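You operate a simulated robot arm through the tools that you are given. There is no shell and no other tool. Be economical: measure what you need, move in short steps, check, and stop when the job is done.

The job below is to be done with a simulated robot arm. You get a single attempt, and the scene is never put back.

## Task
Put the yellow ring gauge in the blue bucket.
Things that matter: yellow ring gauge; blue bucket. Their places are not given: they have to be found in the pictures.

Only the result counts: the job must be done as asked and must still hold three seconds after the hand-in. Knocking over, shifting, dropping, spilling or breaking anything else fails it.

## Robot
A 7-joint arm with a two-finger parallel gripper, fixed in place. Base frame: the origin is at the foot of the arm, x ahead of it, y to its left, z up; the work surface is at about z = 0. Lengths are in mm, angles in degrees, forces in N, time in s.
With the tool pointing down near the work surface it reaches from about 240 to 620 mm from the base axis. Its first joint turns from -66.0 to 66.0 degrees. Payload 2.6 kg.
Tool frame: the origin (TCP) lies between the finger pads and is the grasp point; the fingertips stand 30 mm ahead of it; z points along the fingers, y is the line along which they close. Largest opening 94 mm; finger width 28, thickness 10; the body of the gripper, 50 by 96 mm, starts 55 mm behind the TCP.
Orientation is that of the tool frame in the base frame, as [roll, pitch, yaw] about the fixed x, y, z axes, in that order (R = Rz(yaw) Ry(pitch) Rx(roll)). With the fingers straight down and closing along the base's y, the tool's x points along the base's -x, its y along +y and its z along -z.

## Interface
- The arm moves only by the tool servo_tool. Its argument "rows" is a list of rows, each a list of 3 entries, a list of its own where there are three numbers: the shift along the tool's x, y, z in units of 30 mm (1.0 is 30 mm), then the turn, a rotation vector about the tool's x, y, z in units of 4 degrees (1.0 is 4 degrees), then the gripper command, from -1 (shut) to 1 (fully open), values between in proportion. In form: [[[tx, ty, tz], [ax, ay, az], grip], ...]. A call has 1 to 12 rows; each row shifts and turns the commanded pose from where the row before left it, along the tool's axes as they then stand. A call with a number of a shift or a turn outside -1 to 1 is refused whole. Rows are played at 5 a second. More than 50 mm and 8.6 degrees between two rows, or a gripper value outside its range, and nothing of the call is played. A pose out of reach is approached as far as the arm can. The call stops where the force on the tool passes 40 N (or 10 N more than at its start, if that is more) or the arm is blocked; 0.2 s more then pass. Each finger travels about 72 mm/s and halts on what it meets, pressing with about 26 N; the grip force reading is that of the motor and also rises with nothing between the fingers. The clock runs only during rows and for 0.2 s after the last one: add rows that do not move to give the fingers time. It gives the time, the measured TCP pose, the force on the tool (base axes), the opening and the grip force at its end, in the units of the frame above (readings bear some noise).
- Cameras (640 x 400 px; columns grow to the right, rows downward): "scene" is fixed at [32, 428.8, 572.3]; the picture's right is [-0.81, -0.58, 0.00], its down [-0.29, 0.41, -0.86] and it looks along [0.50, -0.70, -0.50] (base axes); focal length 270 px, centre (320, 200). "wrist" rides on the gripper at [-37, 0, -58] in the tool frame; the picture's right is [0.00, -1.00, 0.00], its down [0.97, 0.00, -0.24] and it looks along [0.24, 0.00, 0.97] (tool axes); focal length 218 px, centre (320, 200).
- snapshot(camera): a new picture of that camera. The clock stands still meanwhile.
- locate(camera, pixels): for up to 12 pixels [column, row] of the newest picture of that camera ("zoom" is the newest enlarged one), the place [x, y, z] in the base frame of the surface seen there, good to about 3 mm. The clock stands still meanwhile.
- enlarge(camera, box): a new picture of the part [left, top, right, bottom] of that camera's present view, enlarged. The clock stands still meanwhile.
- job_done(): hands the job in; it is judged then, once.

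Go step by step. Measure first, check grasps and placings, and put right what went wrong. The budget is 60 turns and 30 pictures, counting those below and the enlarged ones. Unless the task says otherwise, let go and move clear before handing in, and close with one line.

The tools are called after "Request:" by a JSON object that holds its "op" and its "data". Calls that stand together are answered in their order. servo_tool: Moves the arm, as the interface text tells. Its arguments: {"type":"object","properties":{"rows":{"type":"array","items":{"type":"array"}}},"required":["rows"]} The other tools are called the same way: snapshot (camera) takes a picture; locate (camera, pixels) gives the place of the surface under pixels of a picture; enlarge (camera, box) takes an enlarged picture of a part of a camera's view; job_done () hands the job in.

At the start:

```text
time_s: 0.0
tool_pos: [287.7, -70.5, 435.6]
tcp_rot: [-180.0, 0.1, -179.9]
wrist_force: [0.1, -0.2, -0.1]
grip_width: 94.3
grasp_force: 0.2
```

scene: 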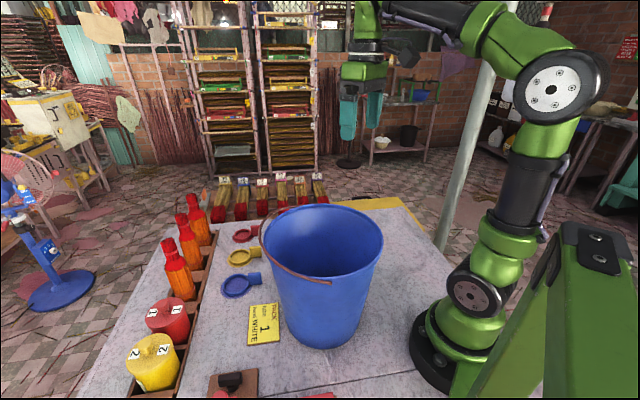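
wrist: 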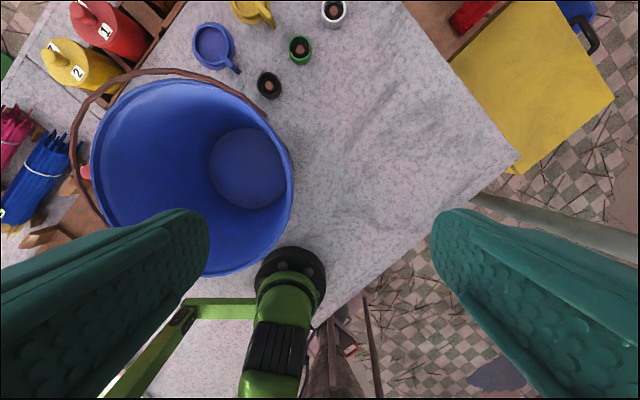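

The scene shows a yellow ring with a handle near pixel (240,257) and the bucket around (320,270). I'll take a closer look at both and measure them.

Request:
{"op": "enlarge", "data": {"camera": "scene", "box": [200, 210, 300, 310]}}

Request:
{"op": "enlarge", "data": {"camera": "wrist", "box": [180, 0, 360, 112]}}

Request:
{"op": "locate", "data": {"camera": "scene", "pixels": [[240, 257], [253, 255], [232, 262], [239, 250], [265, 235], [381, 245], [320, 206], [310, 280], [242, 235], [236, 286]]}}

Request:
{"op": "locate", "data": {"camera": "wrist", "pixels": [[92, 170], [293, 170], [190, 80], [200, 274], [250, 170], [247, 8], [268, 18], [300, 50], [268, 85], [333, 12], [75, 150]]}}

```text
4.00 times, centred on (250, 260) of scene
```

zoom: 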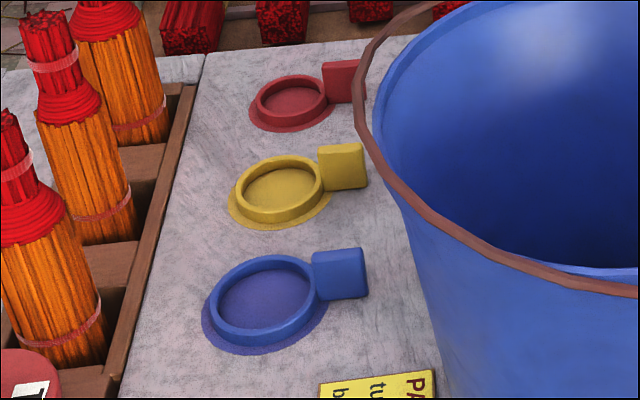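

```text
3.56 times, centred on (270, 56) of wrist
```

zoom: 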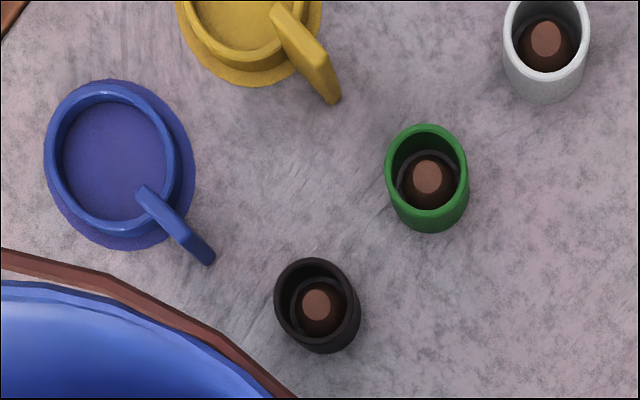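

```text
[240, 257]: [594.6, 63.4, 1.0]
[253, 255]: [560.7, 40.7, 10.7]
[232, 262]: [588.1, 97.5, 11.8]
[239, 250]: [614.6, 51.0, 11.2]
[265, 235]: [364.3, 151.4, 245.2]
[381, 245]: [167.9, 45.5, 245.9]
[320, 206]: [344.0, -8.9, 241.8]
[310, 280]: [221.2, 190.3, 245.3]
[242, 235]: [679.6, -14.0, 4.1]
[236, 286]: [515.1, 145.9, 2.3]
```

```text
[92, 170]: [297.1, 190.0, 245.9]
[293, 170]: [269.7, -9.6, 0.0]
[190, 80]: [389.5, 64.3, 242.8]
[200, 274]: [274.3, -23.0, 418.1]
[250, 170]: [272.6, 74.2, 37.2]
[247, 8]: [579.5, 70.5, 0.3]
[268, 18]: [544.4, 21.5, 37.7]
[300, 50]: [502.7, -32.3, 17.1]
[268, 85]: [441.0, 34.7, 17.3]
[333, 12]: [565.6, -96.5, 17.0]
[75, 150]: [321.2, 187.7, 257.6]
```

The bucket rim is at z≈245, centred near (275, 90). The yellow ring's upright handle plate is near (550, 30) with its top at z≈38. I'll move the wrist camera over the ring for a precise look.

Request:
{"op": "servo_tool", "data": {"rows": [[[-1, 0.5, 0], [0, 0, 0], 1], [[-1, 0.5, 0], [0, 0, 0], 1], [[-1, 0.5, 0], [0, 0, 0], 1], [[-1, 0.5, 0], [0, 0, 0], 1], [[-1, 0.5, 0], [0, 0, 0], 1], [[-1, 0.5, 0], [0, 0, 0], 1], [[-1, 0, 0.8], [0, 0, 0], 1], [[0, 0, 1], [0, 0, 0], 1], [[0, 0, 1], [0, 0, 0], 1], [[0, 0, 1], [0, 0, 0], 1], [[0, 0, 1], [0, 0, 0], 1], [[0, 0, 0], [0, 0, 0], 1]]}}

Request:
{"op": "snapshot", "data": {"camera": "wrist"}}

```text
time_s: 2.6
tool_pos: [475.3, 14.3, 290.1]
tcp_rot: [-180.0, 0.2, 180.0]
wrist_force: [-0.4, 1.1, -0.6]
grip_width: 93.9
grasp_force: 0.0
out of reach, approached as far as the arm can: row 6
```

```text
25 pictures are left
```

wrist: 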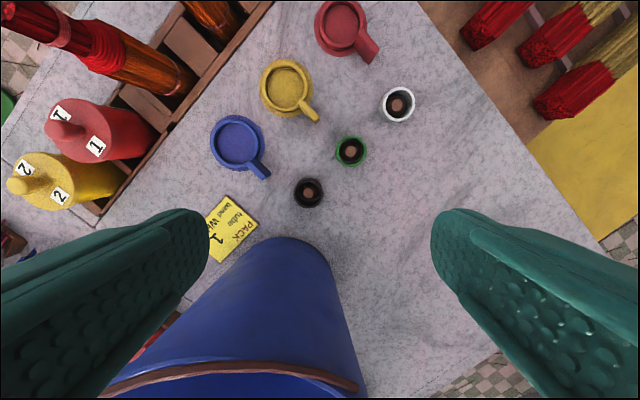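

The yellow ring is at about (287,88) with its handle running to (315,118). I'll enlarge that to measure the plate.

Request:
{"op": "enlarge", "data": {"camera": "wrist", "box": [240, 50, 340, 130]}}

```text
5.00 times, centred on (290, 90) of wrist
```

zoom: 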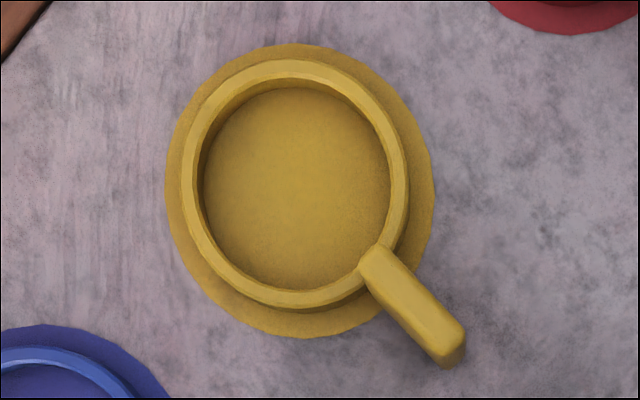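

Request:
{"op": "locate", "data": {"camera": "zoom", "pixels": [[376, 262], [447, 345], [410, 302], [395, 308], [428, 296], [295, 70], [290, 295], [193, 180], [397, 180], [290, 180], [300, 325], [456, 360]]}}

```text
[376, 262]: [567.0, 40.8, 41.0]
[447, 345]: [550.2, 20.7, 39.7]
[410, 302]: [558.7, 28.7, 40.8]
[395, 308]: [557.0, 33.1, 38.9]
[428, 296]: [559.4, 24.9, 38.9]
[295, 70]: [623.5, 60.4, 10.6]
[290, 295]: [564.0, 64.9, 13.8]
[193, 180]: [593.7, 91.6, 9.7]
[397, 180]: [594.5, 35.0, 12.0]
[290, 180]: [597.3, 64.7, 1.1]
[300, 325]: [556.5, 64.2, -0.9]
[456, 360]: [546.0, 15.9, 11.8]
```

The handle plate is centred at (558, 29), with its top at z≈40. It runs along roughly 46° and is about 10 mm thick. I'll turn the tool 46° so the fingers close across it, and narrow the opening to clear the neighbouring handles.

Request:
{"op": "servo_tool", "data": {"rows": [[[0, 0, 0], [0, 0, -0.97], 0.5], [[0, 0, 0], [0, 0, -0.97], 0], [[0, 0, 0], [0, 0, -0.97], -0.1], [[0, 0, 0], [0, 0, -0.97], -0.1], [[0, 0, 0], [0, 0, -0.97], -0.1], [[0, 0, 0], [0, 0, -0.97], -0.1], [[0, 0, 0], [0, 0, -0.97], -0.1], [[0, 0, 0], [0, 0, -0.97], -0.1], [[0, 0, 0], [0, 0, -0.97], -0.1], [[0, 0, 0], [0, 0, -0.97], -0.1], [[0, 0, 0], [0, 0, -0.97], -0.1], [[0, 0, 0], [0, 0, -0.97], -0.1]]}}

Request:
{"op": "locate", "data": {"camera": "wrist", "pixels": [[265, 175], [370, 50], [351, 151], [308, 192], [397, 104]]}}

```text
time_s: 5.2
tool_pos: [477.0, 13.0, 290.5]
tcp_rot: [-179.8, 0.0, -133.4]
wrist_force: [-0.6, 0.1, 0.1]
grip_width: 42.4
grasp_force: 0.1
```

```text
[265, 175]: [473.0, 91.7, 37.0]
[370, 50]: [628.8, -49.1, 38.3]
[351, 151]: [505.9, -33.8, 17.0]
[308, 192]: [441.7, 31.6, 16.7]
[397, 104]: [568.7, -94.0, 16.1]
```

The neighbouring handles are well clear of the grasp. I'll move over the handle and come down to z≈110.

Request:
{"op": "servo_tool", "data": {"rows": [[[-0.74, -0.53, 0], [0, 0, 0], -0.1], [[-0.73, -0.53, 0], [0, 0, 0], -0.1], [[-0.73, -0.53, 0], [0, 0, 0], -0.1], [[0, 0, 1], [0, 0, 0], -0.1], [[0, 0, 1], [0, 0, 0], -0.1], [[0, 0, 1], [0, 0, 0], -0.1], [[0, 0, 1], [0, 0, 0], -0.1], [[0, 0, 1], [0, 0, 0], -0.1], [[0, 0, 1], [0, 0, 0], -0.1], [[0, 0, 0], [0, 0, 0], -0.1]]}}

Request:
{"op": "snapshot", "data": {"camera": "wrist"}}

```text
time_s: 7.4
tool_pos: [554.5, 27.5, 110.2]
tcp_rot: [180.0, 0.0, -133.4]
wrist_force: [-0.8, -0.9, -0.1]
grip_width: 42.1
grasp_force: 0.1
```

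```text
23 pictures are left
```

wrist: 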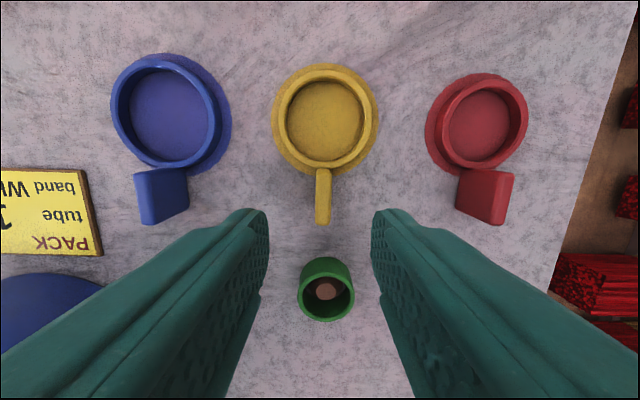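

The handle sits centred between the fingers at (323,197) and nothing else is in the way. I'll descend to z≈38 and close on it.

Request:
{"op": "servo_tool", "data": {"rows": [[[0, 0, 0.8], [0, 0, 0], -0.1], [[0, 0, 0.8], [0, 0, 0], -0.1], [[0, 0, 0.5], [0, 0, 0], -0.1], [[0, 0, 0.3], [0, 0, 0], -0.1], [[0, 0, 0], [0, 0, 0], -0.1]]}}

Request:
{"op": "snapshot", "data": {"camera": "wrist"}}

```text
time_s: 8.6
tool_pos: [558.1, 29.5, 39.1]
tcp_rot: [-179.9, 0.1, -133.4]
wrist_force: [0.3, -0.8, 0.3]
grip_width: 42.3
grasp_force: 0.0
```

```text
22 pictures are left
```

wrist: 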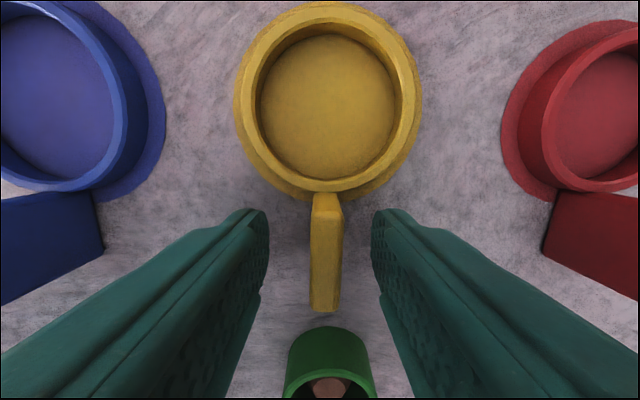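

The fingers straddle the handle plate at columns 310–343. I'll close on it and check the grip.

Request:
{"op": "servo_tool", "data": {"rows": [[[0, 0, 0.08], [0, 0, 0], -0.1], [[0, 0, 0], [0, 0, 0], -0.5], [[0, 0, 0], [0, 0, 0], -1], [[0, 0, 0], [0, 0, 0], -1], [[0, 0, 0], [0, 0, 0], -1]]}}

```text
time_s: 9.8
tool_pos: [557.8, 29.0, 37.4]
tcp_rot: [-179.9, 0.1, -133.4]
wrist_force: [-0.8, -1.1, 1.7]
grip_width: 13.7
grasp_force: 25.9
```

The grip holds at 13.7 mm and 26 N, so the plate is held. I'll lift it straight up and check.

Request:
{"op": "servo_tool", "data": {"rows": [[[0, 0, -0.3], [0, 0, 0], -1], [[0, 0, -0.5], [0, 0, 0], -1], [[0, 0, -0.8], [0, 0, 0], -1], [[0, 0, -0.8], [0, 0, 0], -1], [[0, 0, -0.8], [0, 0, 0], -1], [[0, 0, 0], [0, 0, 0], -1]]}}

Request:
{"op": "snapshot", "data": {"camera": "wrist"}}

```text
time_s: 11.2
tool_pos: [558.1, 30.3, 135.4]
tcp_rot: [-179.9, 0.0, -133.4]
wrist_force: [-0.5, -0.1, -1.0]
grip_width: 13.6
grasp_force: 25.9
```

```text
21 pictures are left
```

wrist: 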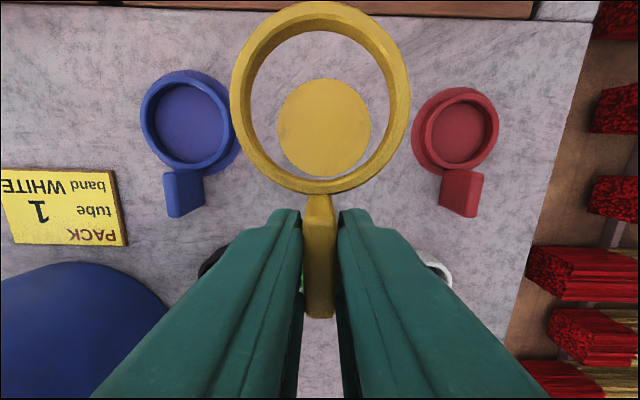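

The ring is held clear of the table, leaving only its yellow marker spot behind. I'll raise it to clear the rim (z≈257), pulling back a little for reach.

Request:
{"op": "servo_tool", "data": {"rows": [[[0, 0, -1], [0, 0, 0], -1], [[0, 0, -1], [0, 0, 0], -1], [[0, 0, -1], [0, 0, 0], -1], [[0, 0, -1], [0, 0, 0], -1], [[0, 0, -1], [0, 0, 0], -1], [[0.69, 0.73, 0], [0, 0, 0], -1], [[0.69, 0.73, 0], [0, 0, 0], -1], [[0, 0, -1], [0, 0, 0], -1], [[0, 0, -1], [0, 0, 0], -1], [[0, 0, -0.5], [0, 0, 0], -1], [[0, 0, 0], [0, 0, 0], -1]]}}

Request:
{"op": "snapshot", "data": {"camera": "scene"}}

```text
time_s: 13.6
tool_pos: [495.6, 31.1, 357.6]
tcp_rot: [179.9, 0.0, -133.4]
wrist_force: [-0.7, -0.4, 0.5]
grip_width: 13.6
grasp_force: 26.5
```

```text
20 pictures are left
```

scene: 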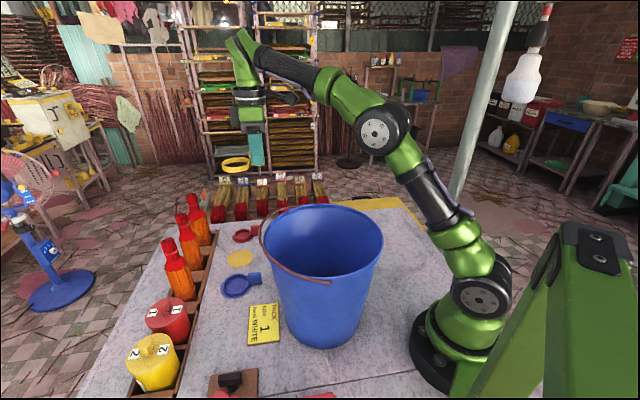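

The ring is well above the rim, and only its marker spot is left on the table. I'll carry it over the bucket to about (262, 73), which puts the ring plus hand near the middle of the mouth.

Request:
{"op": "servo_tool", "data": {"rows": [[[0.48, 0.734, 0], [0, 0, 0], -1], [[0.48, 0.734, 0], [0, 0, 0], -1], [[0.48, 0.734, 0], [0, 0, 0], -1], [[0.48, 0.734, 0], [0, 0, 0], -1], [[0.48, 0.734, 0], [0, 0, 0], -1], [[0.48, 0.734, 0], [0, 0, 0], -1], [[0.48, 0.734, 0], [0, 0, 0], -1], [[0.48, 0.734, 0], [0, 0, 0], -1], [[0.48, 0.734, 0], [0, 0, 0], -1], [[0, 0, 0], [0, 0, 0], -1]]}}

Request:
{"op": "snapshot", "data": {"camera": "wrist"}}

Request:
{"op": "snapshot", "data": {"camera": "scene"}}

```text
time_s: 15.8
tool_pos: [262.3, 70.5, 357.2]
tcp_rot: [-179.9, 0.0, -133.4]
wrist_force: [-0.7, -0.1, -0.3]
grip_width: 13.8
grasp_force: 26.1
```

```text
19 pictures are left
```

wrist: 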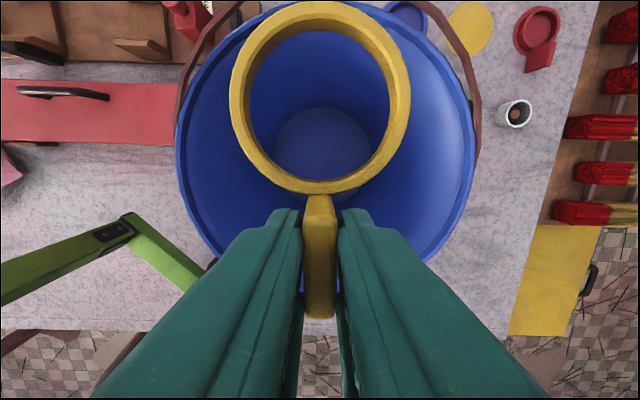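

```text
18 pictures are left
```

scene: 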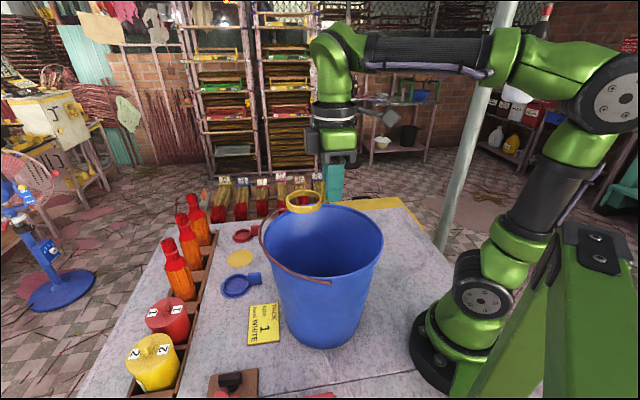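

The ring is over the mouth and the bucket spans columns 177–477, so it is centred. I'll lower it inside to z≈190.

Request:
{"op": "servo_tool", "data": {"rows": [[[0, 0, 0.8], [0, 0, 0], -1], [[0, 0, 0.8], [0, 0, 0], -1], [[0, 0, 0.8], [0, 0, 0], -1], [[0, 0, 0.8], [0, 0, 0], -1], [[0, 0, 0.8], [0, 0, 0], -1], [[0, 0, 0.8], [0, 0, 0], -1], [[0, 0, 0.7], [0, 0, 0], -1], [[0, 0, 0], [0, 0, 0], -1]]}}

Request:
{"op": "snapshot", "data": {"camera": "wrist"}}

Request:
{"op": "snapshot", "data": {"camera": "scene"}}

```text
time_s: 17.6
tool_pos: [263.3, 70.5, 192.0]
tcp_rot: [-179.9, 0.1, -133.4]
wrist_force: [-0.3, 0.6, -0.5]
grip_width: 13.6
grasp_force: 26.2
```

```text
17 pictures are left
```

wrist: 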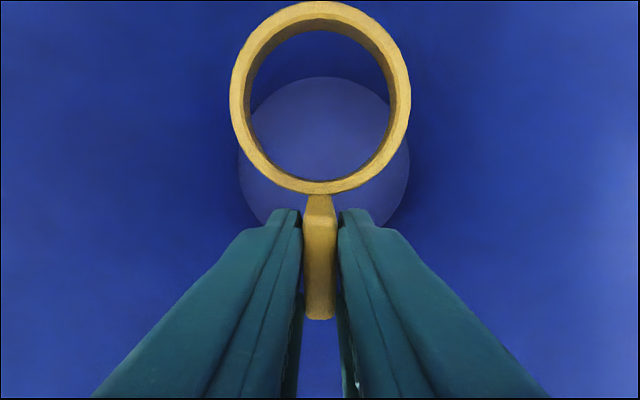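

```text
16 pictures are left
```

scene: 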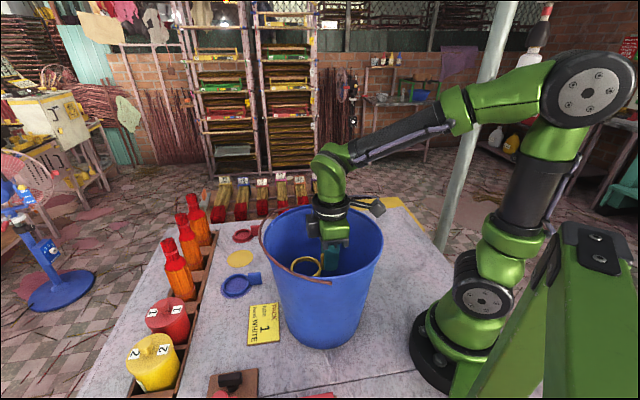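

The ring is inside the bucket, well below the rim and clear of the walls. I'll open the fingers part way, then rise straight out.

Request:
{"op": "servo_tool", "data": {"rows": [[[0, 0, 0], [0, 0, 0], -0.2], [[0, 0, 0], [0, 0, 0], -0.2], [[0, 0, 0], [0, 0, 0], -0.2], [[0, 0, 0], [0, 0, 0], -0.2], [[0, 0, -0.8], [0, 0, 0], -0.2], [[0, 0, -1], [0, 0, 0], -0.2], [[0, 0, -1], [0, 0, 0], -0.2], [[0, 0, -1], [0, 0, 0], -0.2], [[0, 0, -1], [0, 0, 0], -0.2], [[0, 0, -1], [0, 0, 0], -0.2], [[0, 0, 0], [0, 0, 0], -0.2]]}}

Request:
{"op": "snapshot", "data": {"camera": "wrist"}}

Request:
{"op": "snapshot", "data": {"camera": "scene"}}

```text
time_s: 20.0
tool_pos: [263.7, 70.1, 366.7]
tcp_rot: [-180.0, 0.0, -133.4]
wrist_force: [0.0, 0.3, 0.3]
grip_width: 37.6
grasp_force: 0.0
```

```text
15 pictures are left
```

wrist: 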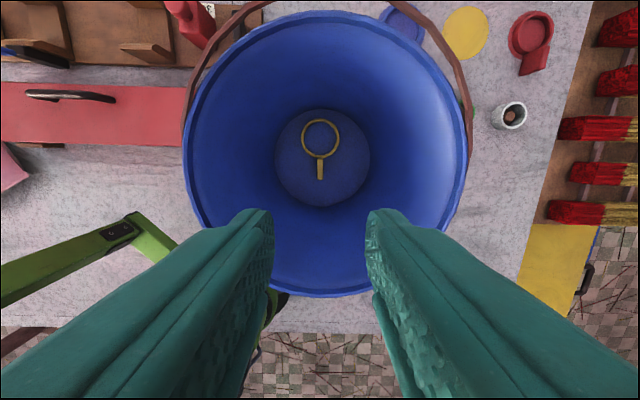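

```text
14 pictures are left
```

scene: 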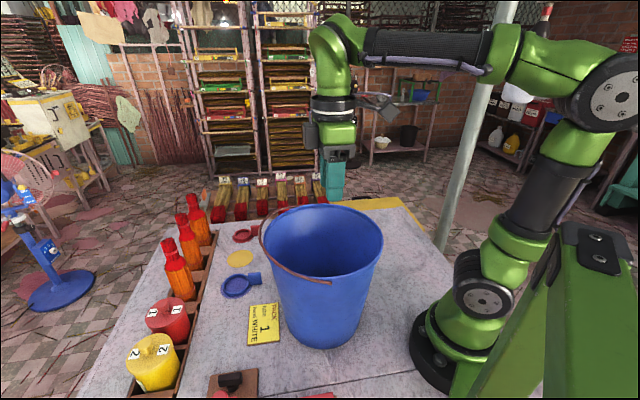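

The ring lies flat on the bucket floor at (320,145) in the wrist view, the bucket hasn't moved, and the gripper is clear. I'm handing the job in.

Request:
{"op": "job_done", "data": {}}

```text
The job is handed in.
```

The yellow ring gauge is lying in the blue bucket; the last pictures show nothing else moved, and I've handed the job in.
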